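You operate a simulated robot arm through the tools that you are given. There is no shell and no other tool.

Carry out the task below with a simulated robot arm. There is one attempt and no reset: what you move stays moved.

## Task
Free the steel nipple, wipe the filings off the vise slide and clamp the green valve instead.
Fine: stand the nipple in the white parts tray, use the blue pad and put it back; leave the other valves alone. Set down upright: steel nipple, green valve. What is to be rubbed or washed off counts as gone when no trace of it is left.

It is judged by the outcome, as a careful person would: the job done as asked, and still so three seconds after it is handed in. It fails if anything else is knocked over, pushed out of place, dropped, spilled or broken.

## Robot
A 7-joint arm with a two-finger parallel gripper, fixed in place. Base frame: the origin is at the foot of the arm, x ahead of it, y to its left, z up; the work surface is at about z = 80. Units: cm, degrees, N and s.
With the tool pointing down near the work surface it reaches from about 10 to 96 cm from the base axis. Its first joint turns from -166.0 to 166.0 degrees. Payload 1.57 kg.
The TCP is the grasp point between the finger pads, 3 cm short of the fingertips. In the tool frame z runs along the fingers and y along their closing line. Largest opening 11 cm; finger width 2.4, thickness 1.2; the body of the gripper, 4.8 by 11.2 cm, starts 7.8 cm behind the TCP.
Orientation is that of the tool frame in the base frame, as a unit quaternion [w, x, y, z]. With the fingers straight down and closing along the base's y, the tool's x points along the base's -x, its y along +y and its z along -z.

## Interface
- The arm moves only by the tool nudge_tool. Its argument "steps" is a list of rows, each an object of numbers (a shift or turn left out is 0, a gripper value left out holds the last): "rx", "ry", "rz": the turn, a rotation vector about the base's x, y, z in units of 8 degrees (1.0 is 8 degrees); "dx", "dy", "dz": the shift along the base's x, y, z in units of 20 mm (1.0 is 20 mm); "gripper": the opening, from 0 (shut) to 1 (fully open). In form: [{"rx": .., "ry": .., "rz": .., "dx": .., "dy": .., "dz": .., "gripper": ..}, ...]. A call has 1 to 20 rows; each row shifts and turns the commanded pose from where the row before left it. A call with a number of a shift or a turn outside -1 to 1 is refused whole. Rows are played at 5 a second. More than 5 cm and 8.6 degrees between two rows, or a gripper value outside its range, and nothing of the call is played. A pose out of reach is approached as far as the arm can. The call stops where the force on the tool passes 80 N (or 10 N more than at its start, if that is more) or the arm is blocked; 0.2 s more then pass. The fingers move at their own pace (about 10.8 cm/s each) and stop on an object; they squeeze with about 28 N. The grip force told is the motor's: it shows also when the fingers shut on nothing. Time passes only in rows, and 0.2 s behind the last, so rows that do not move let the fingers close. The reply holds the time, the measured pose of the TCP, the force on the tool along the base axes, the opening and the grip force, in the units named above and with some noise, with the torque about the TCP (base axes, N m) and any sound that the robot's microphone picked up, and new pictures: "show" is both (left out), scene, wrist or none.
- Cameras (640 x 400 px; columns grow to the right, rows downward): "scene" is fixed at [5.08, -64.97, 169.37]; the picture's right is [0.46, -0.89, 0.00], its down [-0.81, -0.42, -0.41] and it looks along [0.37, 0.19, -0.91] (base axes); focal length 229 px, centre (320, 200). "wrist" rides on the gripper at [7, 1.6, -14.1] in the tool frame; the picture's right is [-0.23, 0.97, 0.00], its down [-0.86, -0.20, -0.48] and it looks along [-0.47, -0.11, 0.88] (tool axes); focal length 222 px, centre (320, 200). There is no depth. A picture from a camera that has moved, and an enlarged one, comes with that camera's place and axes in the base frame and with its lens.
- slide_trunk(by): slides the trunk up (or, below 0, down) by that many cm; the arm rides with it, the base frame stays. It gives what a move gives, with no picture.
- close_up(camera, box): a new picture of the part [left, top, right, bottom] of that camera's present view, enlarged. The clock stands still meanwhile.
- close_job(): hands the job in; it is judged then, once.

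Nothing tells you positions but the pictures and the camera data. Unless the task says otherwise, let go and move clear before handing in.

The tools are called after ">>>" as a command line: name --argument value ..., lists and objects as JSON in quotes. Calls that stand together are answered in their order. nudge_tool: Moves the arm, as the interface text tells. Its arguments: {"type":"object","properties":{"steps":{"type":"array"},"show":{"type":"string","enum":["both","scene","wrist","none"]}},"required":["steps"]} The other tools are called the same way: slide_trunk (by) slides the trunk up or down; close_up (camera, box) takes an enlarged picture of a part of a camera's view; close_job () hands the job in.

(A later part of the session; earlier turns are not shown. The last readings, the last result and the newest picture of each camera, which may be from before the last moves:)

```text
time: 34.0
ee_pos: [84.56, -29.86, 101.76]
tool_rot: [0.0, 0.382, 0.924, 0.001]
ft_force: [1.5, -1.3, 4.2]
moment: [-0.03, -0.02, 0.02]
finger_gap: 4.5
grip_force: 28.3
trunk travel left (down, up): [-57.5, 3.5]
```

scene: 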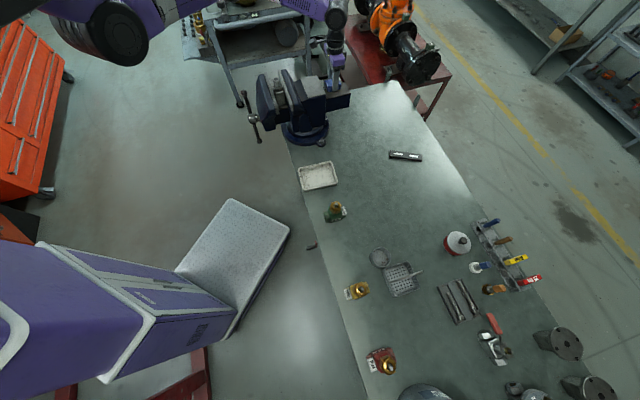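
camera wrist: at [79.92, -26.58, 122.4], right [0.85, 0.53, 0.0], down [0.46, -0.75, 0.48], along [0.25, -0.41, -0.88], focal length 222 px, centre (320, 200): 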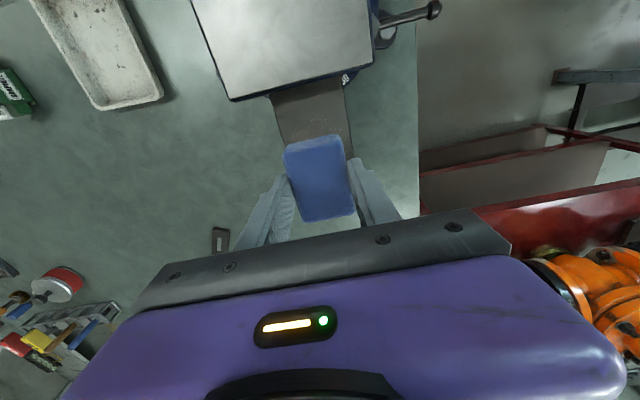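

>>> nudge_tool --steps '[{"dz": 0.8}, {"dz": 0.8}, {"dz": 0.8}, {"dz": 0.8}, {"dz": 0.8, "dx": -0.2, "dy": -0.5}, {"dz": 0.8, "dx": -0.2, "dy": -0.5}, {"dx": -0.3, "dy": -0.8}, {"dx": -0.3, "dy": -0.8}, {"dx": -0.3, "dy": -0.8}]'

>>> close_up --camera "scene" --box '[320, 70, 368, 110]'

>>> close_up --camera "wrist" --box '[280, 30, 440, 170]'

```text
time: 36.0
ee_pos: [82.06, -36.66, 111.27]
tool_rot: [0.0, 0.382, 0.924, 0.0]
ft_force: [0.4, 0.4, -0.6]
moment: [0.01, 0.0, -0.01]
finger_gap: 4.52
grip_force: 28.1
trunk travel left (down, up): [-57.5, 3.5]
camera wrist: at [78.23, -30.48, 125.48], right [0.85, 0.53, 0.0], down [0.46, -0.75, 0.48], along [0.25, -0.41, -0.88], focal length 222 px, centre (320, 200)
```

scene: 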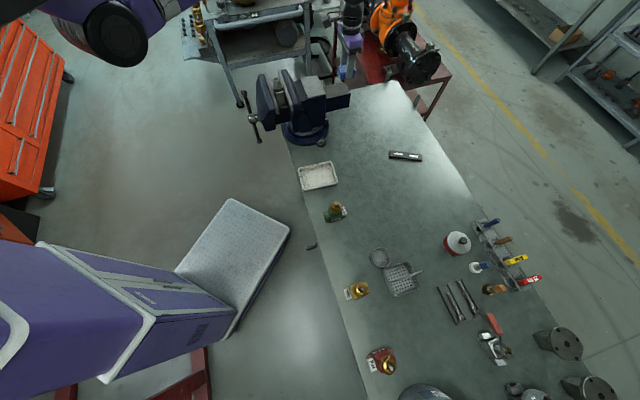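
wrist: 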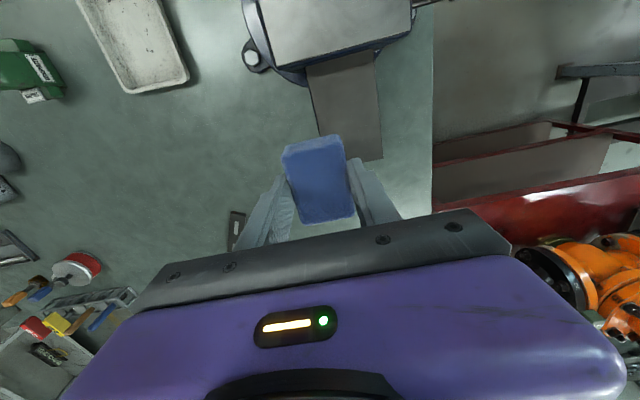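

```text
10.00 times, centred on (344, 90) of scene
camera zoom: at [5.08, -64.97, 169.37], right [0.46, -0.89, 0.0], down [-0.81, -0.42, -0.41], along [0.37, 0.19, -0.91], focal length 2294 px, centre (80, 1300)
```

zoom: 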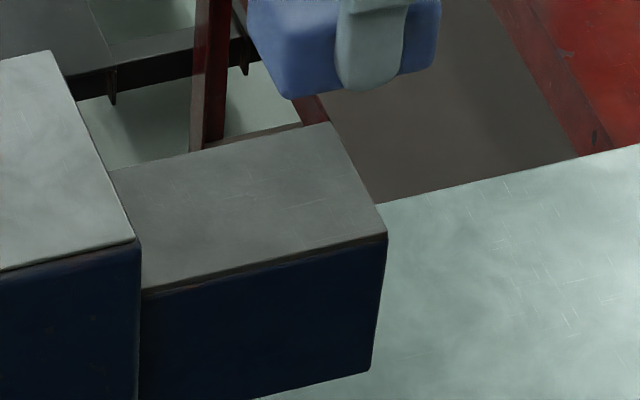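

```text
2.86 times, centred on (360, 100) of wrist
camera zoom: at [78.23, -30.48, 125.48], right [0.85, 0.53, 0.0], down [0.46, -0.75, 0.48], along [0.25, -0.41, -0.88], focal length 635 px, centre (206, 486)
```

zoom: 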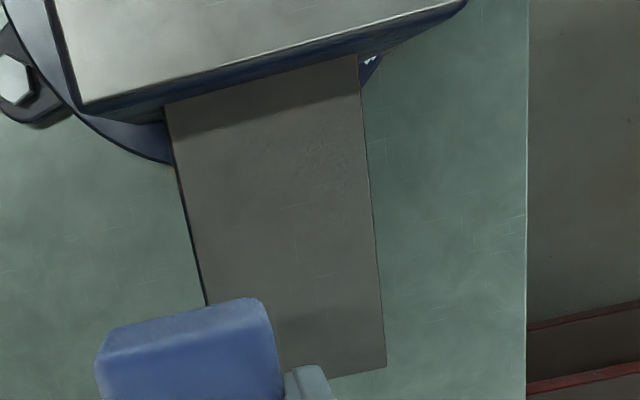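

>>> close_up --camera "wrist" --box '[320, 45, 384, 105]'

>>> close_up --camera "wrist" --box '[320, 90, 384, 150]'

>>> close_up --camera "scene" --box '[328, 80, 362, 102]'

```text
6.67 times, centred on (352, 75) of wrist
camera zoom: at [78.23, -30.48, 125.48], right [0.85, 0.53, 0.0], down [0.46, -0.75, 0.48], along [0.25, -0.41, -0.88], focal length 1481 px, centre (107, 1033)
```

zoom: 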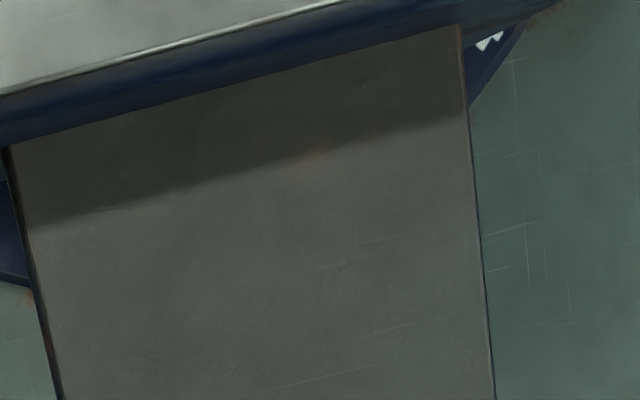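

```text
6.67 times, centred on (352, 120) of wrist
camera zoom: at [78.23, -30.48, 125.48], right [0.85, 0.53, 0.0], down [0.46, -0.75, 0.48], along [0.25, -0.41, -0.88], focal length 1481 px, centre (107, 733)
```

zoom: 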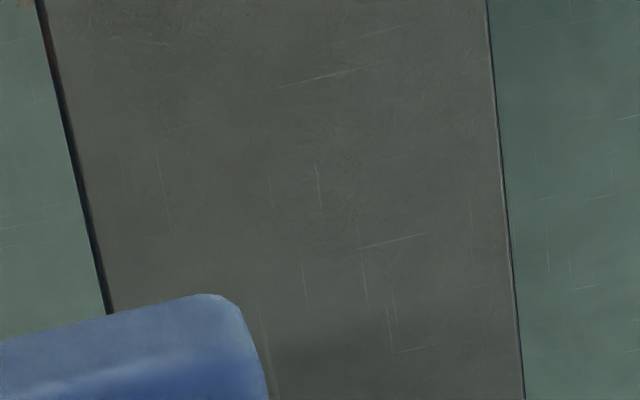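

```text
16.00 times, centred on (345, 91) of scene
camera zoom: at [5.08, -64.97, 169.37], right [0.46, -0.89, 0.0], down [-0.81, -0.42, -0.41], along [0.37, 0.19, -0.91], focal length 3670 px, centre (-80, 1944)
```

zoom: 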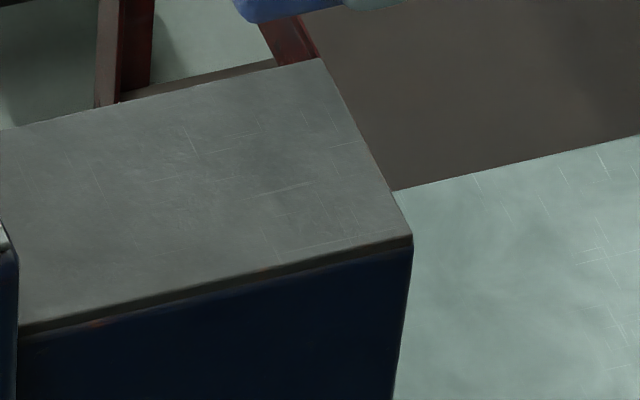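

The brown stain and specks are gone; only scratches in the metal remain. There is a tiny orange spot close to the vise body, so I'll wipe that end strip once more, gently.

>>> nudge_tool --steps '[{"dx": 0.29, "dy": 0.865}, {"dx": 0.29, "dy": 0.865}, {"dx": 0.29, "dy": 0.865}, {"dz": -0.9}, {"dz": -0.9}, {"dz": -0.9}, {"dz": -0.9}, {"dz": -0.9}, {"dz": -0.1}, {"dz": -0.1}, {}]' --show "none"

```text
time: 38.4
ee_pos: [83.63, -31.44, 101.83]
tool_rot: [0.0, 0.382, 0.924, 0.0]
ft_force: [-0.3, -1.3, 0.3]
moment: [0.02, 0.01, 0.0]
finger_gap: 4.49
grip_force: 27.8
trunk travel left (down, up): [-57.5, 3.5]
```

>>> nudge_tool --steps '[{"dz": -0.05}, {"dz": -0.05}, {"dx": -0.2, "dy": 0.2}, {"dx": -0.2, "dy": 0.2}]' --show "none"

```text
time: 39.4
ee_pos: [83.12, -30.76, 101.77]
tool_rot: [0.001, 0.383, 0.924, 0.0]
ft_force: [-0.2, -0.8, 3.9]
moment: [0.01, 0.03, 0.03]
finger_gap: 4.47
grip_force: 27.9
trunk travel left (down, up): [-57.5, 3.5]
```

>>> nudge_tool --steps '[{"dz": -0.05}, {"dx": -0.15, "dy": 0.15}, {"dx": -0.1, "dy": 0.1}, {}]' --show "none"

>>> close_up --camera "wrist" --box '[240, 60, 400, 180]'

>>> close_up --camera "scene" --box '[312, 60, 376, 110]'

```text
time: 40.4
ee_pos: [82.4, -30.19, 101.75]
tool_rot: [0.001, 0.382, 0.924, 0.0]
ft_force: [4.6, -3.8, 14.0]
moment: [-0.07, -0.12, 0.03]
finger_gap: 4.48
grip_force: 28.1
trunk travel left (down, up): [-57.5, 3.5]
```

```text
3.33 times, centred on (320, 120) of wrist
camera zoom: at [78.62, -24.01, 115.9], right [0.85, 0.53, 0.0], down [0.46, -0.74, 0.48], along [0.25, -0.41, -0.88], focal length 740 px, centre (320, 467)
```

zoom: 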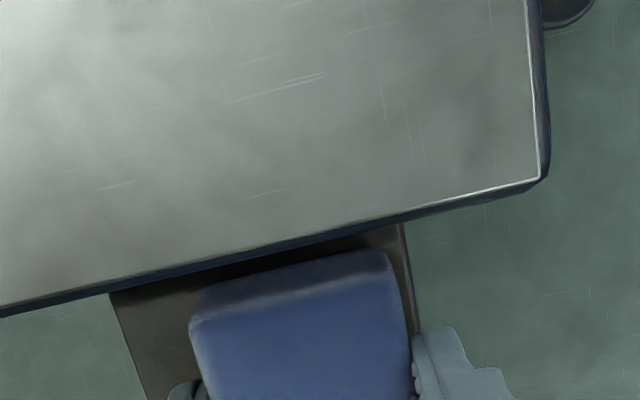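

```text
8.00 times, centred on (344, 85) of scene
camera zoom: at [5.08, -64.97, 169.37], right [0.46, -0.89, 0.0], down [-0.81, -0.42, -0.41], along [0.37, 0.19, -0.91], focal length 1835 px, centre (128, 1120)
```

zoom: 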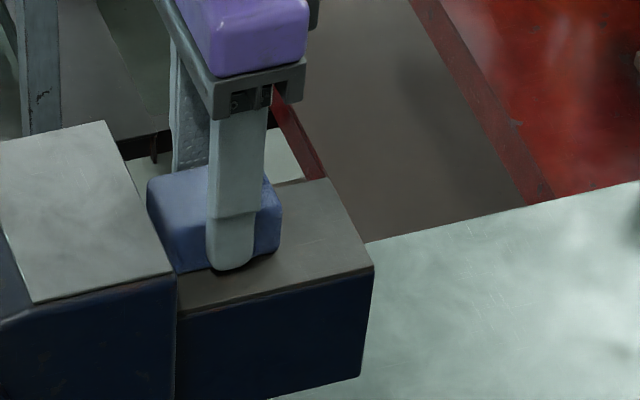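

>>> nudge_tool --steps '[{"dx": -0.12, "dy": 0.12}, {"dx": -0.25, "dy": -0.25}, {"dx": -0.25, "dy": -0.25}, {"dx": -0.25, "dy": -0.25}, {"dx": -0.25, "dy": -0.25}, {"dx": 0.25, "dy": 0.25}, {"dx": 0.25, "dy": 0.25}, {"dx": 0.25, "dy": 0.25}, {"dx": 0.25, "dy": 0.25}, {"dx": 0.25, "dy": 0.25}, {"dx": 0.25, "dy": 0.25}, {"dx": -0.2, "dy": -0.2}, {"dx": 0.3, "dy": -0.3}, {"dx": 0.3, "dy": -0.3}, {"dx": 0.3, "dy": -0.3}]' --show "none"

>>> close_up --camera "wrist" --box '[280, 60, 420, 180]'

```text
time: 43.6
ee_pos: [84.65, -31.05, 101.69]
tool_rot: [0.0, 0.383, 0.924, 0.0]
ft_force: [-4.1, 5.1, 13.6]
moment: [0.18, 0.1, 0.01]
finger_gap: 4.5
grip_force: 28.0
trunk travel left (down, up): [-57.5, 3.5]
```

```text
3.33 times, centred on (350, 120) of wrist
camera zoom: at [80.74, -24.91, 115.86], right [0.85, 0.53, 0.0], down [0.46, -0.75, 0.48], along [0.25, -0.41, -0.88], focal length 740 px, centre (220, 467)
```

zoom: 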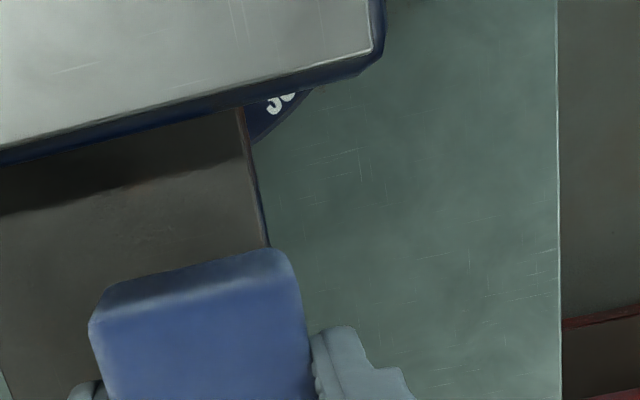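

>>> nudge_tool --steps '[{"dz": 0.9}, {"dz": 0.9}, {"dz": 0.9}, {"dz": 0.9}, {"dx": -0.6, "dy": -0.7}, {"dx": -0.6, "dy": -0.7}, {"dx": -0.6, "dy": -0.7}]' --show "none"

>>> close_up --camera "wrist" --box '[310, 20, 430, 130]'

>>> close_up --camera "scene" --box '[322, 76, 366, 106]'

```text
time: 45.2
ee_pos: [80.98, -35.16, 109.0]
tool_rot: [0.0, 0.383, 0.924, 0.0]
ft_force: [0.1, 0.8, 0.0]
moment: [-0.01, 0.05, 0.01]
finger_gap: 4.48
grip_force: 27.7
trunk travel left (down, up): [-57.5, 3.5]
```

```text
3.64 times, centred on (370, 75) of wrist
camera zoom: at [77.13, -29.13, 123.05], right [0.85, 0.53, 0.0], down [0.46, -0.74, 0.48], along [0.25, -0.41, -0.88], focal length 808 px, centre (138, 654)
```

zoom: 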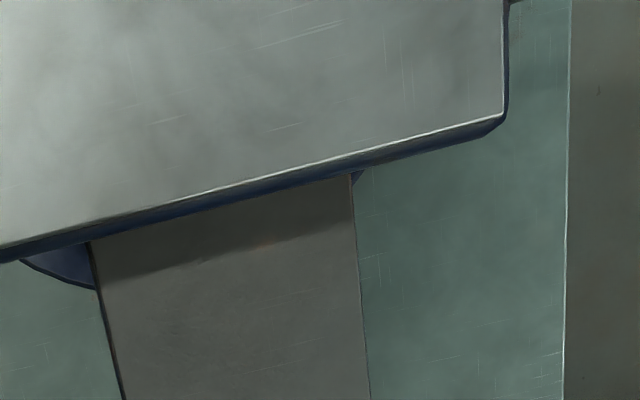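

```text
13.33 times, centred on (344, 91) of scene
camera zoom: at [5.08, -64.97, 169.37], right [0.46, -0.89, 0.0], down [-0.81, -0.42, -0.41], along [0.37, 0.19, -0.91], focal length 3058 px, centre (0, 1653)
```

zoom: 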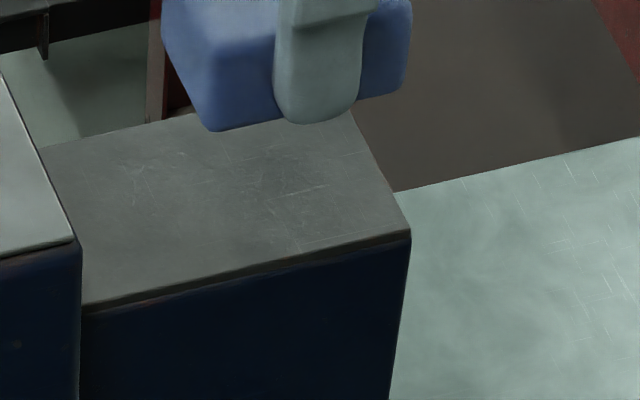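

The slide is clean (the tiny orange dot is rust in the metal itself and doesn't wipe). I now carry the pad back to its original spot at (68.6,-46.9).

>>> nudge_tool --steps '[{"dx": -0.775, "dy": -0.7325}, {"dx": -0.775, "dy": -0.7325}, {"dx": -0.775, "dy": -0.7325}, {"dx": -0.775, "dy": -0.7325}, {"dx": -0.775, "dy": -0.7325}, {"dx": -0.775, "dy": -0.7325}, {"dx": -0.775, "dy": -0.7325, "rz": -0.25}, {"dx": -0.775, "dy": -0.7325, "rz": -0.25}, {"dz": -1}, {"dz": -1}, {"dz": -1}, {"dz": -1}, {"dz": -1}, {"dz": -1}, {"dz": -1}, {"dz": -1}, {"dz": -1}, {"dz": -1}]' --show "none"

```text
time: 49.0
ee_pos: [68.62, -47.05, 88.78]
tool_rot: [0.0, 0.414, 0.91, 0.0]
ft_force: [0.1, 0.1, 0.6]
moment: [0.01, 0.01, 0.02]
finger_gap: 4.46
grip_force: 28.6
trunk travel left (down, up): [-57.5, 3.5]
```

>>> nudge_tool --steps '[{"dz": -0.8, "dy": 0.06}, {"dz": -0.8}, {"dz": -0.75}, {}]' --show "none"

```text
time: 50.0
ee_pos: [68.58, -47.09, 84.22]
tool_rot: [0.0, 0.414, 0.91, 0.0]
ft_force: [0.4, 0.7, -0.4]
moment: [-0.01, 0.02, -0.01]
finger_gap: 4.48
grip_force: 28.3
trunk travel left (down, up): [-57.5, 3.5]
```

>>> nudge_tool --steps '[{"dz": -0.1, "dy": 0.07}, {"dz": -0.05}, {}]' --show "none"

```text
time: 50.8
ee_pos: [68.47, -46.75, 83.86]
tool_rot: [0.0, 0.414, 0.91, 0.0]
ft_force: [1.1, 0.4, 0.6]
moment: [0.02, -0.03, 0.02]
finger_gap: 4.48
grip_force: 28.0
trunk travel left (down, up): [-57.5, 3.5]
```

>>> nudge_tool --steps '[{"dz": -0.05}, {}]' --show "none"

```text
time: 51.4
ee_pos: [68.56, -46.78, 83.78]
tool_rot: [0.001, 0.415, 0.91, -0.001]
ft_force: [0.4, 0.7, 0.4]
moment: [0.01, 0.04, 0.0]
finger_gap: 4.49
grip_force: 28.2
trunk travel left (down, up): [-57.5, 3.5]
```

>>> nudge_tool --steps '[{"dz": -0.05}, {}]' --show "none"

>>> close_up --camera "scene" --box '[320, 120, 384, 170]'

```text
time: 52.0
ee_pos: [68.58, -46.75, 83.75]
tool_rot: [0.0, 0.415, 0.91, 0.0]
ft_force: [-0.1, 0.7, 5.9]
moment: [0.02, -0.01, -0.01]
finger_gap: 4.48
grip_force: 27.7
trunk travel left (down, up): [-57.5, 3.5]
```

```text
8.00 times, centred on (352, 145) of scene
camera zoom: at [5.08, -64.97, 169.37], right [0.46, -0.89, 0.0], down [-0.81, -0.42, -0.41], along [0.37, 0.19, -0.91], focal length 1835 px, centre (64, 640)
```

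zoom: 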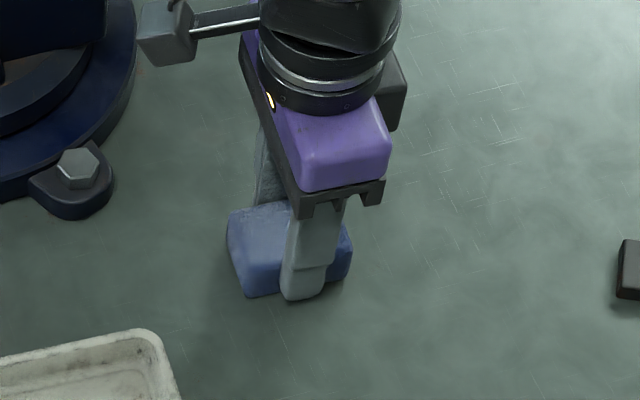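

The pad touches the bench. I release it and rise.

>>> nudge_tool --steps '[{"gripper": 0.7}, {"gripper": 0.7}, {"gripper": 0.7}, {"dz": 0.5}, {"dz": 1}, {"dz": 1}, {"dz": 1}, {"dz": 1}, {"dz": 1}, {"dz": 1}, {"dz": 1}, {"dz": 1}, {"dz": 1, "gripper": 1}, {"dz": 1}, {"dz": 1}]'

>>> close_up --camera "wrist" --box '[260, 80, 380, 200]'

>>> close_up --camera "scene" --box '[300, 120, 400, 180]'

```text
time: 55.2
ee_pos: [68.63, -46.78, 106.6]
tool_rot: [0.0, 0.415, 0.91, -0.001]
ft_force: [-0.9, -0.7, 0.3]
moment: [0.03, -0.01, 0.0]
finger_gap: 11.0
grip_force: 0.0
trunk travel left (down, up): [-57.5, 3.5]
camera wrist: at [65.23, -40.38, 120.77], right [0.88, 0.47, 0.0], down [0.41, -0.78, 0.48], along [0.22, -0.42, -0.88], focal length 222 px, centre (320, 200)
```

scene: 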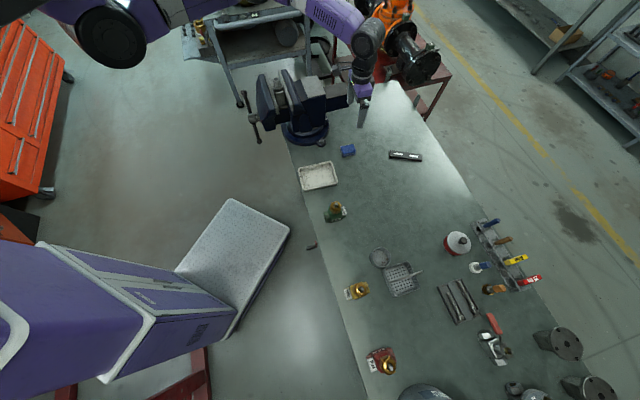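
wrist: 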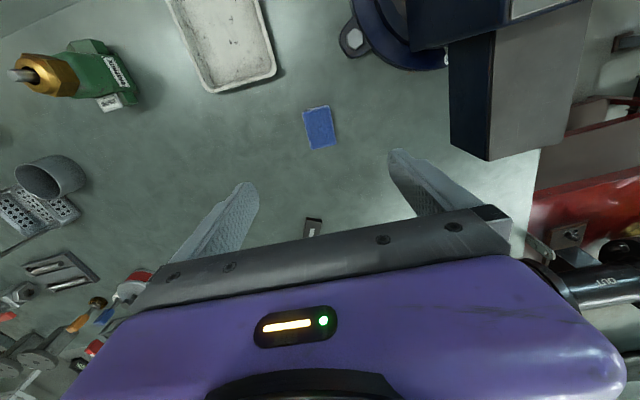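

```text
3.33 times, centred on (320, 140) of wrist
camera zoom: at [65.23, -40.38, 120.77], right [0.88, 0.47, 0.0], down [0.41, -0.78, 0.48], along [0.22, -0.42, -0.88], focal length 740 px, centre (320, 400)
```

zoom: 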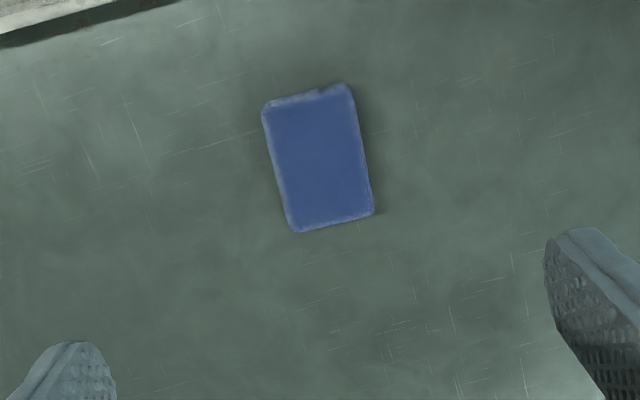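

```text
6.40 times, centred on (350, 150) of scene
camera zoom: at [5.08, -64.97, 169.37], right [0.46, -0.89, 0.0], down [-0.81, -0.42, -0.41], along [0.37, 0.19, -0.91], focal length 1468 px, centre (128, 520)
```

zoom: 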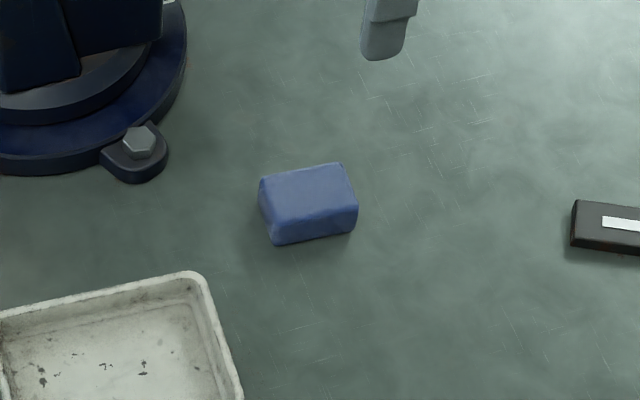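

The pad is back in place (within about a millimetre or two). Next is the vise handle: hub near (56.5,-5.7,95.5), bar about 20 cm long, its upper end leaning 35° away from me. I rise, turn the hand and travel over to the handle side.

>>> nudge_tool --steps '[{"dz": 1, "rz": 0.98}, {"dz": 1, "rz": 0.98}, {"dz": 1, "rz": 0.98}, {"dz": 1, "rz": 0.98}, {"dz": 1, "rz": 0.98}, {"dz": 1, "rz": 0.98}, {"dz": 1, "rz": 0.98}, {"dz": 1, "rz": 0.98}, {"dz": 1, "rz": 0.98}, {"dz": 1, "rz": 0.98}, {"dz": 1, "rz": 0.98}, {"dz": 1, "rz": 0.98}, {"dy": 1, "dx": -0.3}, {"dy": 1, "dx": -0.3}, {"dy": 1, "dx": -0.3}, {"dy": 1, "dx": -0.3}, {"dy": 1, "dx": -0.3}, {"dy": 1, "dx": -0.3}, {"dy": 1, "dx": -0.3}, {"dy": 1, "dx": -0.3}]' --show "none"

>>> nudge_tool --steps '[{"dy": 1, "dx": -0.5}, {"dy": 1, "dx": -0.5}, {"dy": 1, "dx": -0.5}, {"dy": 1, "dx": -0.5}, {"dy": 1, "dx": -0.5}, {"dy": 1, "dx": -0.5}, {"dy": 1, "dx": -0.5}, {"dy": 1, "dx": -0.5}, {"dy": 1, "dx": -0.5}, {"dy": 1, "dx": -0.5}, {"dy": 1, "dx": -0.5}, {"dy": 1, "dx": -0.5}, {"dy": 1, "dx": -0.5}, {"dy": 1, "dx": -0.5}, {"dy": 1, "dx": -0.5}, {"dy": 1, "dx": -0.5}]'

```text
time: 59.4
ee_pos: [63.87, -30.95, 130.62]
tool_rot: [0.001, -0.383, 0.924, 0.0]
ft_force: [-0.5, -0.2, -0.5]
moment: [0.03, 0.01, -0.02]
finger_gap: 11.02
grip_force: 0.0
trunk travel left (down, up): [-57.5, 3.5]
```

```text
time: 62.0
ee_pos: [51.28, -11.55, 131.0]
tool_rot: [-0.008, -0.307, 0.952, 0.001]
ft_force: [-0.4, 0.0, -0.2]
moment: [0.02, -0.03, -0.01]
finger_gap: 11.0
grip_force: 0.0
out of reach, approached as far as the arm can: row 12
trunk travel left (down, up): [-57.5, 3.5]
stopped in row 12: the arm was blocked; the commanded pose is now the measured one
camera wrist: at [44.92, -14.24, 145.24], right [-0.38, 0.92, 0.0], down [0.82, 0.34, 0.46], along [0.43, 0.18, -0.89], focal length 222 px, centre (320, 200)
```

scene: 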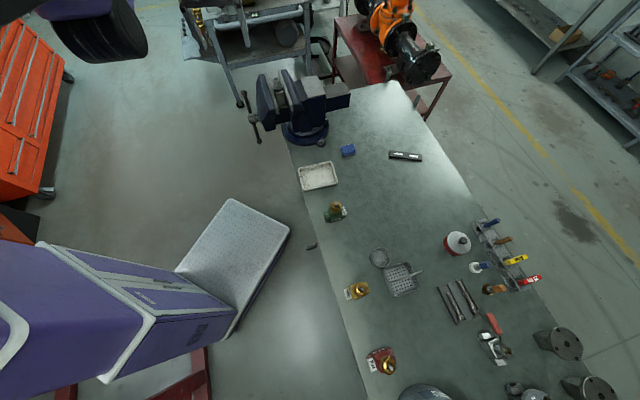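
wrist: 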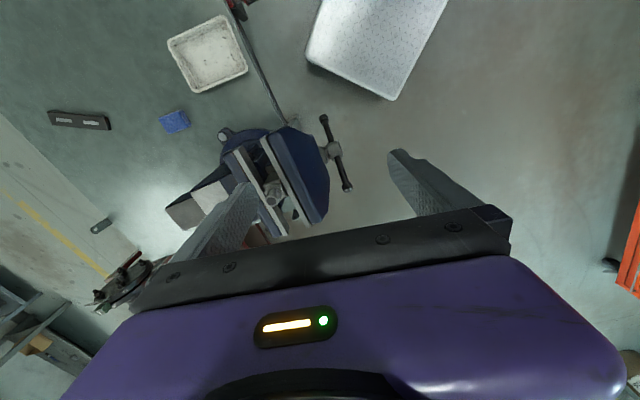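

The wrist neared a joint limit with that turn, so I use a gentler yaw: back to 180°, moving to a free spot outside the handle before tilting.

>>> nudge_tool --steps '[{"dx": -0.255, "dy": 0.877, "rz": -0.5}, {"dx": -0.255, "dy": 0.877, "rz": -0.5}, {"dx": -0.255, "dy": 0.877, "rz": -0.5}, {"dx": -0.255, "dy": 0.877, "rz": -0.5, "dz": -0.3}, {"dx": -0.255, "dy": 0.877, "rz": -0.5, "dz": -0.5}, {"dx": -0.255, "dy": 0.877, "rz": -0.5, "dz": -0.5}, {"dx": -0.255, "dy": 0.877, "rz": -0.5, "dz": -0.5}, {"dx": -0.255, "dy": 0.877, "rz": -0.5, "dz": -0.5}, {"dx": -0.255, "dy": 0.877, "rz": -0.5, "dz": -0.5}]' --show "none"

>>> nudge_tool --steps '[{"rx": -0.707, "ry": -0.707}, {"rx": -0.707, "ry": -0.707}, {"rx": -0.707, "ry": -0.707}, {"rx": -0.707, "ry": -0.707}, {"rx": -0.707, "ry": -0.707}, {"rx": -0.707, "ry": -0.707}, {"rx": -0.707, "ry": -0.707}]'

```text
time: 63.8
ee_pos: [53.8, -3.31, 131.3]
tool_rot: [-0.014, 0.046, 0.999, -0.001]
ft_force: [-0.1, 0.4, 0.0]
moment: [-0.01, -0.01, 0.02]
finger_gap: 10.99
grip_force: 0.1
out of reach, approached as far as the arm can: row 1, 2, 3, 4, 5, 6, 7, 8, 9
trunk travel left (down, up): [-57.5, 3.5]
stopped in row 9: the arm was blocked; the commanded pose is now the measured one
```

```text
time: 65.4
ee_pos: [65.05, -0.28, 139.49]
tool_rot: [0.327, 0.045, 0.889, -0.318]
ft_force: [-0.1, -0.6, -0.4]
moment: [-0.02, -0.01, -0.02]
finger_gap: 10.99
grip_force: 0.2
out of reach, approached as far as the arm can: row 1, 2, 3, 4, 5, 6, 7
trunk travel left (down, up): [-57.5, 3.5]
camera wrist: at [52.33, 8.6, 142.71], right [0.46, 0.8, -0.38], down [0.35, 0.24, 0.91], along [0.82, -0.55, -0.17], focal length 222 px, centre (320, 200)
```

scene: 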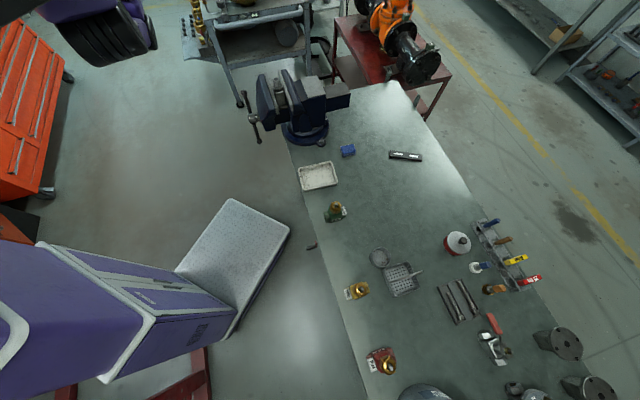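
wrist: 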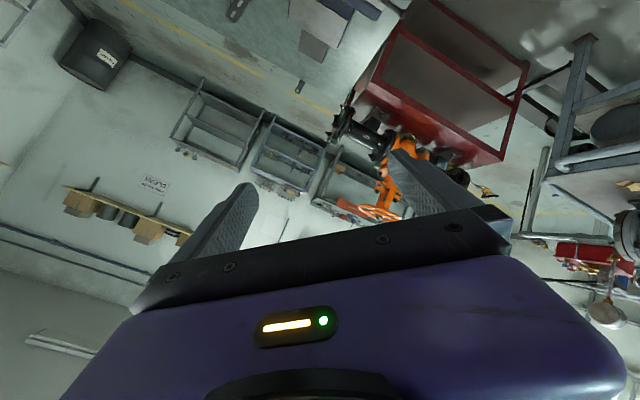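

The arm is too folded at this trunk height to tilt the hand near the handle. I lower the trunk so the shoulder comes down, which should allow the tilted pose.

>>> slide_trunk --by -20

>>> nudge_tool --steps '[{}]'

```text
time: 67.5
ee_pos: [65.16, -0.35, 119.54]
tool_rot: [0.327, 0.043, 0.889, -0.318]
ft_force: [0.5, -0.2, 0.4]
moment: [0.02, -0.04, 0.0]
finger_gap: 10.98
grip_force: 0.1
trunk travel left (down, up): [-37.5, 23.5]
```

```text
time: 67.9
ee_pos: [65.15, -0.37, 119.6]
tool_rot: [0.328, 0.045, 0.888, -0.319]
ft_force: [-0.2, -0.5, -0.5]
moment: [-0.02, 0.03, 0.01]
finger_gap: 10.99
grip_force: 0.0
trunk travel left (down, up): [-37.5, 23.5]
camera wrist: at [52.29, 8.65, 122.73], right [0.46, 0.8, -0.38], down [0.35, 0.24, 0.91], along [0.82, -0.55, -0.17], focal length 222 px, centre (320, 200)
```

scene: 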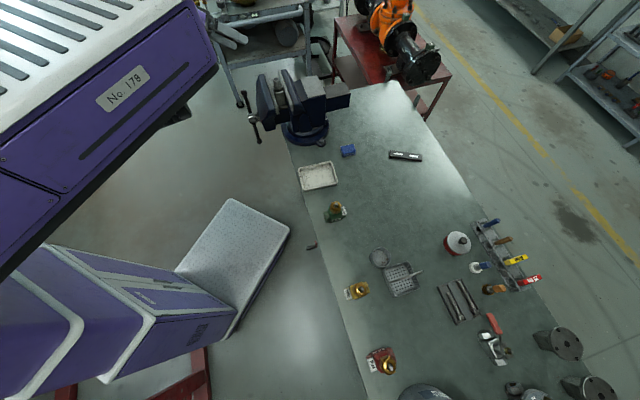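
wrist: 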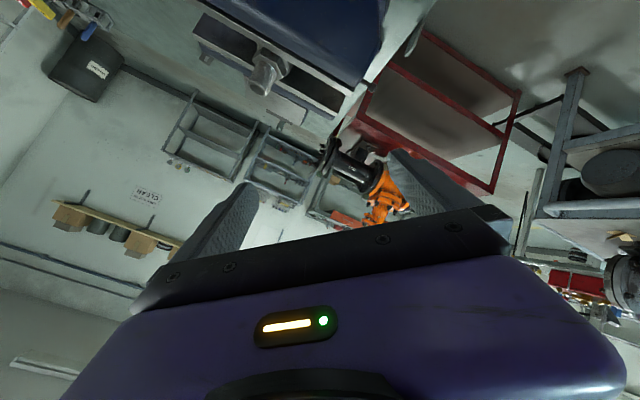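

>>> nudge_tool --steps '[{"dx": -0.89, "dy": 0.2}, {"dx": -0.89, "dy": 0.2}, {"dx": -0.89, "dy": 0.2}, {"dx": -0.89, "dy": 0.2}, {"dx": -0.89, "dy": 0.2, "dz": -0.4}, {"dx": -0.89, "dy": 0.2, "dz": -0.4}, {"dx": -0.89, "dy": 0.2, "dz": -0.4}, {"dx": -0.89, "dy": 0.2, "dz": -0.4}]'

```text
time: 68.8
ee_pos: [61.83, -0.38, 117.35]
tool_rot: [0.253, 0.075, 0.913, -0.31]
ft_force: [0.0, 0.5, -0.5]
moment: [0.03, -0.02, -0.04]
finger_gap: 10.98
grip_force: 0.0
out of reach, approached as far as the arm can: row 1, 2, 3, 4
trunk travel left (down, up): [-37.5, 23.5]
stopped in row 4: the arm was blocked; the commanded pose is now the measured one
camera wrist: at [50.42, 9.55, 122.65], right [0.48, 0.78, -0.4], down [0.48, 0.15, 0.86], along [0.73, -0.61, -0.3], focal length 222 px, centre (320, 200)
```

scene: 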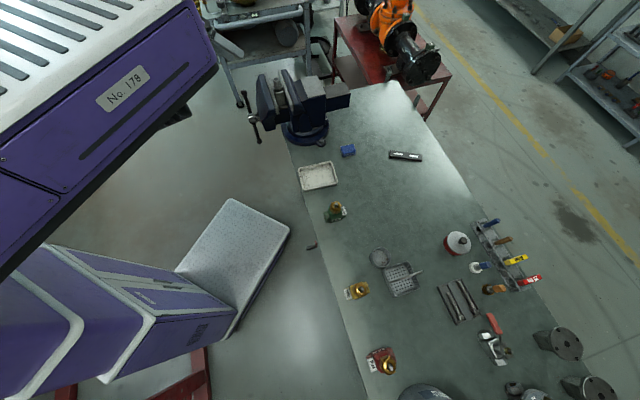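
wrist: 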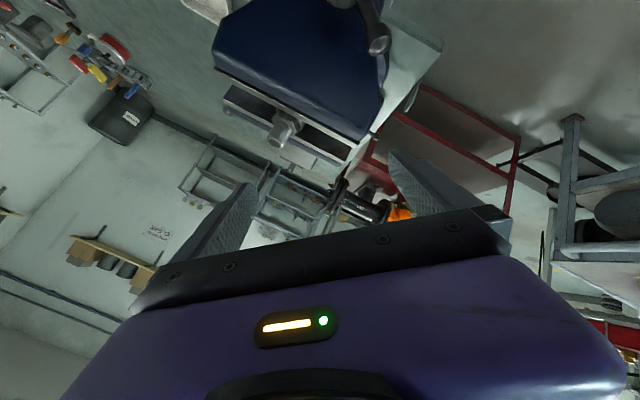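

The arm can fold in close only when the hand is low relative to the shoulder. So I raise the trunk again, bring the hand back to vertical, and will descend on the free left side of the vise first.

>>> slide_trunk --by 20

>>> nudge_tool --steps '[{"rx": 0.824, "ry": 0.567, "dy": 0.4}, {"rx": 0.824, "ry": 0.567, "dy": 0.7}, {"rx": 0.824, "ry": 0.567, "dy": 0.9}, {"rx": 0.824, "ry": 0.567, "dy": 0.9}, {"rx": 0.824, "ry": 0.567, "dy": 0.9}, {"rx": 0.742, "ry": 0.51, "dy": 0.9}, {"dy": 0.9}, {"dy": 0.9}]'

```text
time: 70.9
ee_pos: [61.9, -0.27, 137.32]
tool_rot: [0.253, 0.076, 0.914, -0.309]
ft_force: [0.1, -0.2, 0.0]
moment: [0.0, 0.04, 0.0]
finger_gap: 11.0
grip_force: 0.0
trunk travel left (down, up): [-57.5, 3.5]
```

```text
time: 72.3
ee_pos: [61.46, 7.18, 133.5]
tool_rot: [-0.022, 0.096, 0.99, -0.104]
ft_force: [-0.8, 0.2, 0.1]
moment: [0.03, 0.02, 0.04]
finger_gap: 10.97
grip_force: 0.1
trunk travel left (down, up): [-57.5, 3.5]
stopped in row 7: the arm was blocked; the commanded pose is now the measured one
camera wrist: at [55.83, 13.0, 147.12], right [0.4, 0.89, -0.21], down [0.83, -0.26, 0.49], along [0.38, -0.37, -0.85], focal length 222 px, centre (320, 200)
```

scene: 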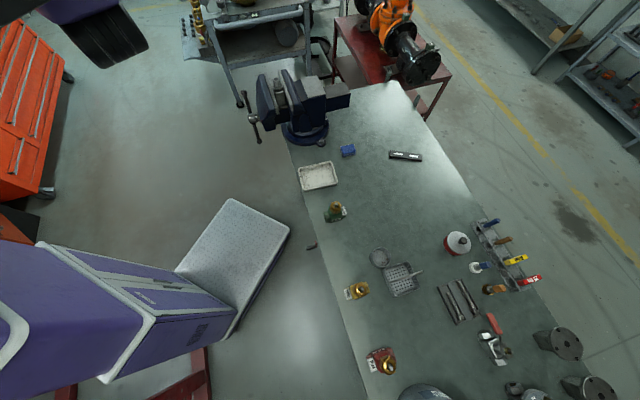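
wrist: 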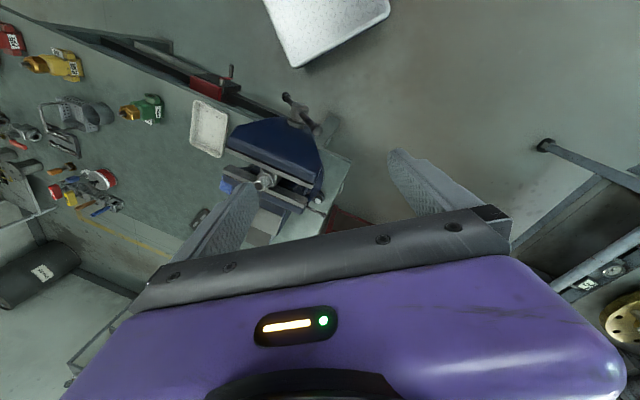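

>>> nudge_tool --steps '[{"dx": 0.3, "dz": -0.8}, {"dx": 0.3, "dz": -0.8}, {"dx": 0.3, "dz": -0.8, "dy": 0.3}, {"dx": 0.3, "dz": -0.8, "dy": 0.5}, {"dz": -0.8, "dy": 0.6}, {"dz": -0.8, "dy": 0.6}]'

```text
time: 73.8
ee_pos: [63.96, 11.2, 123.97]
tool_rot: [-0.021, 0.095, 0.99, -0.103]
ft_force: [-0.6, -0.1, -0.4]
moment: [-0.01, -0.01, 0.04]
finger_gap: 10.99
grip_force: 0.0
trunk travel left (down, up): [-57.5, 3.5]
camera wrist: at [58.28, 16.98, 137.6], right [0.4, 0.89, -0.21], down [0.83, -0.26, 0.49], along [0.38, -0.37, -0.85], focal length 222 px, centre (320, 200)
```

scene: 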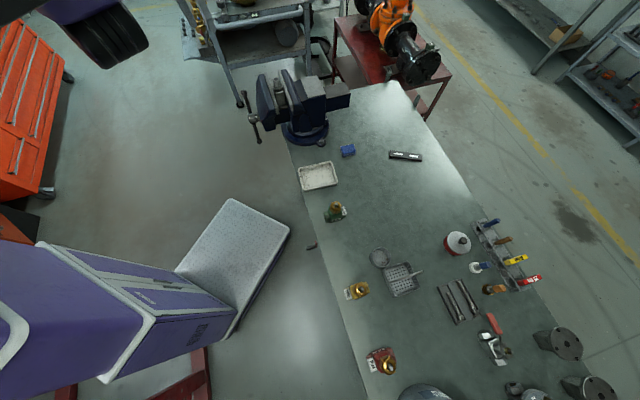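
wrist: 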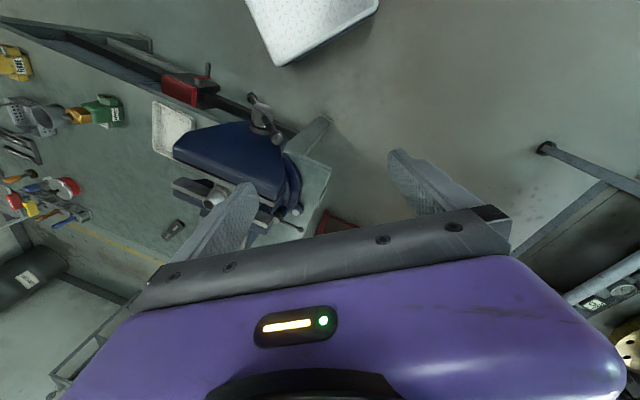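

>>> nudge_tool --steps '[{"dz": -0.9, "dy": 0.2}, {"dz": -0.9}, {"dz": -0.9}, {"dz": -0.9}, {"dz": -0.9}, {"dz": -0.9}, {"dz": -0.9}, {"dz": -0.9}, {"dz": -0.9}]'

>>> close_up --camera "wrist" --box '[80, 60, 320, 230]'

```text
time: 75.8
ee_pos: [63.91, 11.65, 107.72]
tool_rot: [-0.022, 0.096, 0.99, -0.103]
ft_force: [0.7, -0.7, 0.0]
moment: [0.01, -0.01, -0.04]
finger_gap: 11.01
grip_force: 0.1
trunk travel left (down, up): [-57.5, 3.5]
camera wrist: at [58.26, 17.46, 121.36], right [0.4, 0.89, -0.21], down [0.83, -0.26, 0.49], along [0.38, -0.37, -0.85], focal length 222 px, centre (320, 200)
```

scene: 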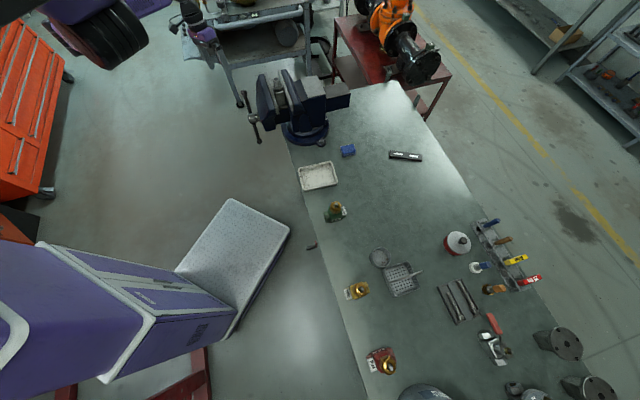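
wrist: 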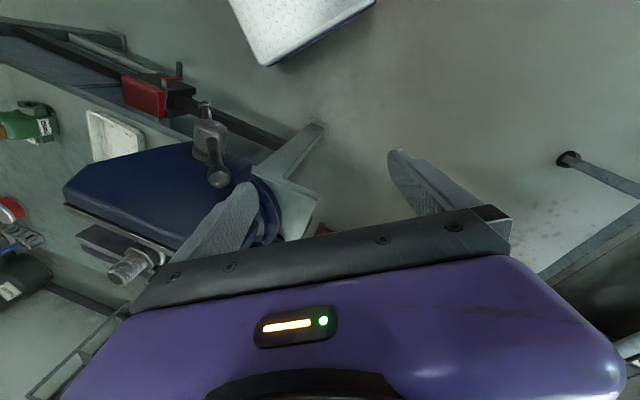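

```text
2.35 times, centred on (200, 145) of wrist
camera zoom: at [58.26, 17.46, 121.36], right [0.4, 0.89, -0.21], down [0.83, -0.26, 0.49], along [0.38, -0.37, -0.85], focal length 523 px, centre (602, 329)
```

zoom: 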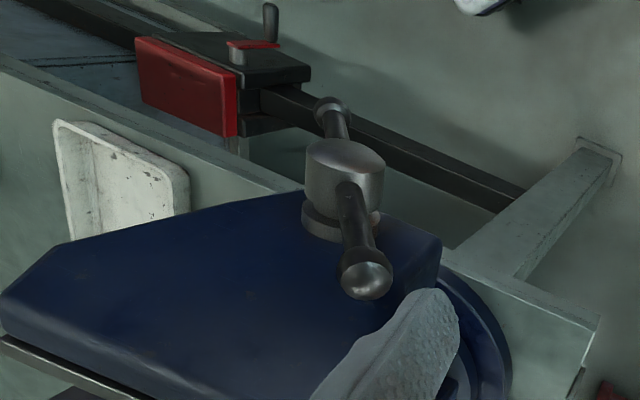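

I have a clear view of the handle from its outer side. I close the fingers into a peg and move to a spot outside the handle, low, then tilt toward the vise.

>>> nudge_tool --steps '[{"dx": -0.917, "dy": -0.372, "gripper": 0}, {"dx": -0.917, "dy": -0.372}, {"dx": -0.917, "dy": -0.372}, {"dx": -0.917, "dy": -0.372}, {"dx": -0.917, "dy": -0.372}, {"dx": -0.917, "dy": -0.372}, {"dx": -0.917, "dy": -0.372}, {"dx": -0.917, "dy": -0.372}, {"dx": -0.917, "dy": -0.372}]'

```text
time: 77.8
ee_pos: [52.51, 7.54, 105.52]
tool_rot: [-0.023, 0.095, 0.99, -0.103]
ft_force: [-0.2, 0.0, -0.3]
moment: [0.0, 0.03, -0.03]
finger_gap: 0.01
grip_force: 20.8
out of reach, approached as far as the arm can: row 6, 7, 8, 9
trunk travel left (down, up): [-57.5, 3.5]
camera wrist: at [46.85, 13.4, 119.32], right [0.4, 0.89, -0.21], down [0.83, -0.26, 0.49], along [0.38, -0.37, -0.85], focal length 222 px, centre (320, 200)
```

scene: 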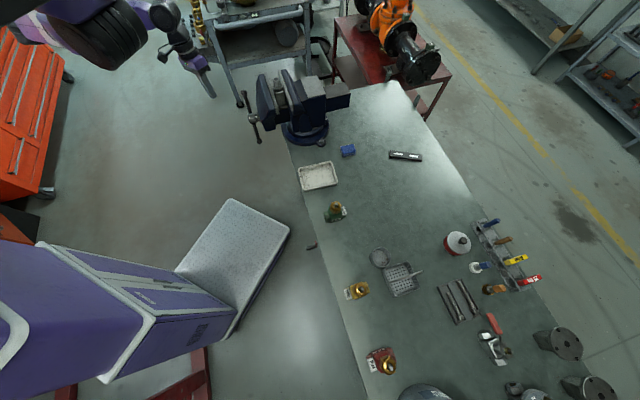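
wrist: 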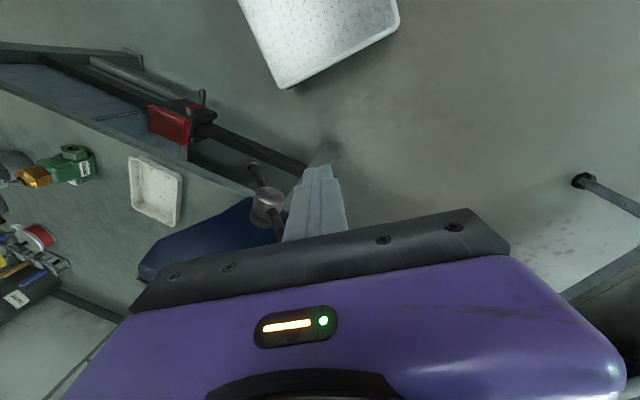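

The peg is ready but the arm is at its folding limit again here. I straighten the hand to vertical and test how close I can come lower down.

>>> nudge_tool --steps '[{"rx": 0.73, "ry": -0.23}, {"rx": 0.73, "ry": -0.23}, {"dz": -1}, {"dz": -1}, {"dz": -1}, {"dz": -0.5}, {}]' --show "none"

>>> nudge_tool --steps '[{"dx": -0.8}, {"dx": -0.8}, {"dx": -0.8}, {}]'

```text
time: 79.3
ee_pos: [55.31, 8.61, 97.29]
tool_rot: [0.001, 0.096, 0.995, 0.0]
ft_force: [1.1, 1.3, 0.4]
moment: [0.02, -0.01, 0.02]
finger_gap: 0.0
grip_force: 21.5
out of reach, approached as far as the arm can: row 1, 2
trunk travel left (down, up): [-57.5, 3.5]
```

```text
time: 80.3
ee_pos: [49.02, 2.9, 95.84]
tool_rot: [-0.009, 0.086, 0.994, -0.071]
ft_force: [0.2, -0.1, -0.1]
moment: [0.01, 0.06, -0.02]
finger_gap: 0.0
grip_force: 21.4
trunk travel left (down, up): [-57.5, 3.5]
stopped in row 4: the arm was blocked; the commanded pose is now the measured one
camera wrist: at [42.89, 7.78, 109.69], right [0.39, 0.91, -0.14], down [0.82, -0.28, 0.5], along [0.41, -0.31, -0.86], focal length 222 px, centre (320, 200)
```

scene: 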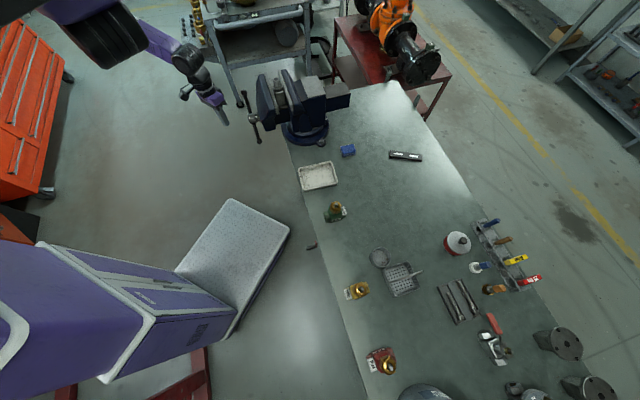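
wrist: 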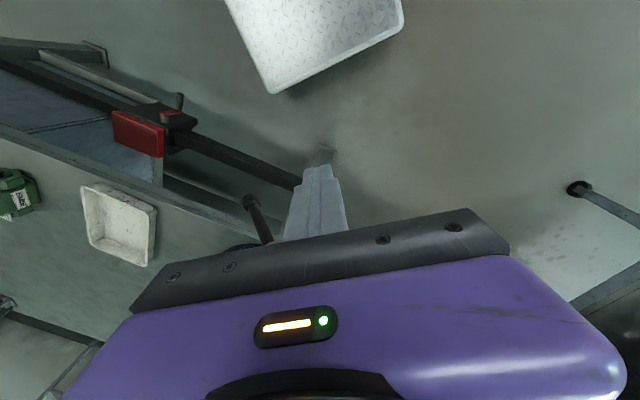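

>>> close_up --camera "scene" --box '[20, 0, 280, 165]'

```text
2.42 times, centred on (150, 82) of scene
camera zoom: at [5.08, -64.97, 169.37], right [0.46, -0.89, 0.0], down [-0.81, -0.42, -0.41], along [0.37, 0.19, -0.91], focal length 556 px, centre (732, 485)
```

zoom: 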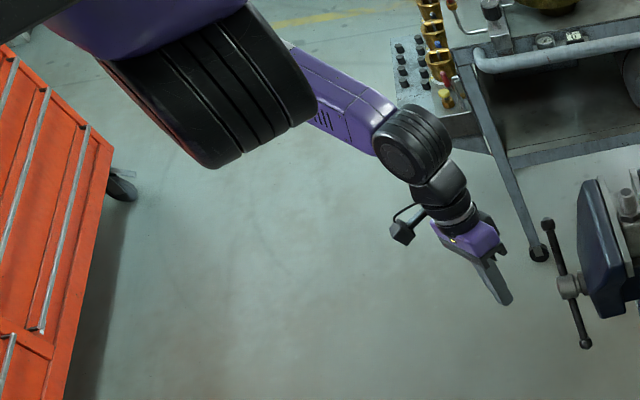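

The shoulder seems to be close to the handle, so a high trunk forces the arm to over-fold. I'll back off to the free left side and then lower the trunk substantially so that the shoulder sits below the hand.

>>> nudge_tool --steps '[{"dx": 0.9, "dy": 0.8, "dz": 0.2}, {"dx": 0.9, "dy": 0.8, "dz": 0.2}, {"dx": 0.9, "dy": 0.8, "dz": 0.2}, {"dx": 0.9, "dy": 0.8, "dz": 0.2}, {"dx": 0.9, "dy": 0.8, "dz": 0.2}, {"dx": 0.9, "dy": 0.8, "dz": 0.2}, {"dx": 0.9, "dy": 0.8, "dz": 0.2}, {"dz": 1}, {"dz": 1}, {"dz": 1}, {"dz": 1}, {"dz": 1}]' --show "none"

```text
time: 81.0
ee_pos: [51.0, -0.42, 95.38]
tool_rot: [-0.025, 0.076, 0.984, -0.156]
ft_force: [-0.1, -0.1, -0.1]
moment: [-0.04, -0.01, 0.0]
finger_gap: 0.0
grip_force: 21.5
trunk travel left (down, up): [-57.5, 3.5]
stopped in row 3: the arm was blocked; the commanded pose is now the measured one
```

>>> nudge_tool --steps '[{"dz": 0.5, "dx": -0.2}, {"dz": 0.5}]' --show "none"

```text
time: 81.6
ee_pos: [49.99, -2.57, 97.07]
tool_rot: [-0.03, 0.072, 0.98, -0.185]
ft_force: [-0.2, 0.7, -0.2]
moment: [0.0, -0.02, -0.01]
finger_gap: 0.0
grip_force: 20.8
trunk travel left (down, up): [-57.5, 3.5]
```

>>> nudge_tool --steps '[{}, {}]'

>>> close_up --camera "scene" --box '[20, 0, 340, 165]'

```text
time: 82.2
ee_pos: [49.96, -2.52, 96.99]
tool_rot: [-0.03, 0.071, 0.98, -0.185]
ft_force: [0.4, -0.2, 0.1]
moment: [-0.02, -0.04, -0.02]
finger_gap: 0.01
grip_force: 21.3
trunk travel left (down, up): [-57.5, 3.5]
camera wrist: at [44.43, 5.13, 109.85], right [0.35, 0.86, -0.36], down [0.86, -0.14, 0.49], along [0.37, -0.49, -0.79], focal length 222 px, centre (320, 200)
```

scene: 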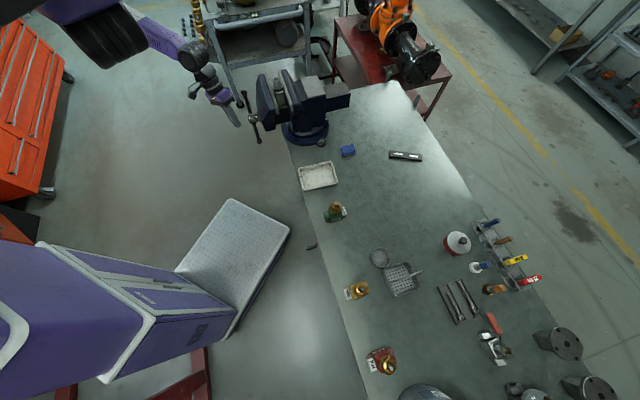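
wrist: 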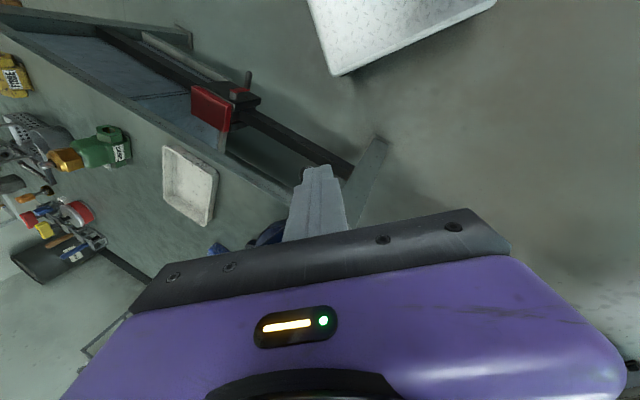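

```text
2.00 times, centred on (180, 82) of scene
camera zoom: at [5.08, -64.97, 169.37], right [0.46, -0.89, 0.0], down [-0.81, -0.42, -0.41], along [0.37, 0.19, -0.91], focal length 459 px, centre (600, 435)
```

zoom: 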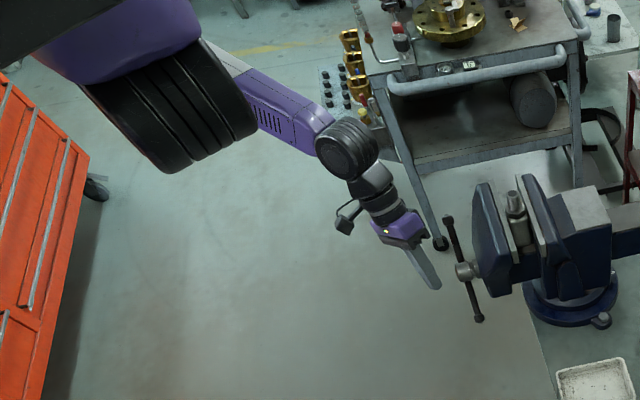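

>>> nudge_tool --steps '[{"dx": 0.5}, {}]' --show "none"

>>> nudge_tool --steps '[{"dy": 0.5}, {}]' --show "none"

```text
time: 83.0
ee_pos: [50.67, -3.13, 96.91]
tool_rot: [-0.032, 0.067, 0.978, -0.194]
ft_force: [0.1, -0.4, -0.3]
moment: [0.0, 0.01, -0.03]
finger_gap: 0.0
grip_force: 21.5
trunk travel left (down, up): [-57.5, 3.5]
stopped in row 2: the arm was blocked; the commanded pose is now the measured one
```

```text
time: 83.6
ee_pos: [50.19, -3.52, 96.8]
tool_rot: [-0.036, 0.066, 0.975, -0.208]
ft_force: [0.4, -0.5, 0.0]
moment: [0.02, 0.01, 0.01]
finger_gap: 0.0
grip_force: 21.7
trunk travel left (down, up): [-57.5, 3.5]
```

The fold limit is in the shoulder–wrist distance, so going lower frees it. I descend a bit here (off the bench edge), then straighten and move out to the left.

>>> nudge_tool --steps '[{"dz": -0.7}, {"dz": -0.7}, {"dz": -0.7}, {"dz": -0.7}, {}]' --show "none"

```text
time: 84.8
ee_pos: [50.72, -1.84, 91.3]
tool_rot: [-0.032, 0.066, 0.979, -0.192]
ft_force: [-0.7, 0.0, -0.5]
moment: [-0.03, 0.03, 0.01]
finger_gap: 0.0
grip_force: 21.4
trunk travel left (down, up): [-57.5, 3.5]
```

>>> nudge_tool --steps '[{"dy": 0.7, "dx": 0.2}, {"dy": 0.7, "dx": 0.2}, {"dy": 0.7, "dx": 0.2, "rx": 0.68, "ry": -0.16}, {"dy": 0.7, "dx": 0.4, "rx": 0.68, "ry": -0.16}, {"dy": 0.7, "dx": 0.5, "rx": 0.68, "ry": -0.16}, {"dy": 0.7, "dx": 0.7, "rx": 0.68, "ry": -0.16}, {"dy": 0.7, "dx": 0.8}, {"dy": 0.7, "dx": 0.8}, {"dy": 0.7, "dx": 0.8}, {"dy": 0.3, "dx": 0.8}]' --show "none"

```text
time: 86.7
ee_pos: [53.94, 3.08, 88.48]
tool_rot: [-0.036, 0.06, 0.995, -0.068]
ft_force: [0.3, 0.1, 0.1]
moment: [0.02, -0.02, 0.01]
finger_gap: 0.01
grip_force: 22.0
trunk travel left (down, up): [-57.5, 3.5]
stopped in row 9: the arm was blocked; the commanded pose is now the measured one
```

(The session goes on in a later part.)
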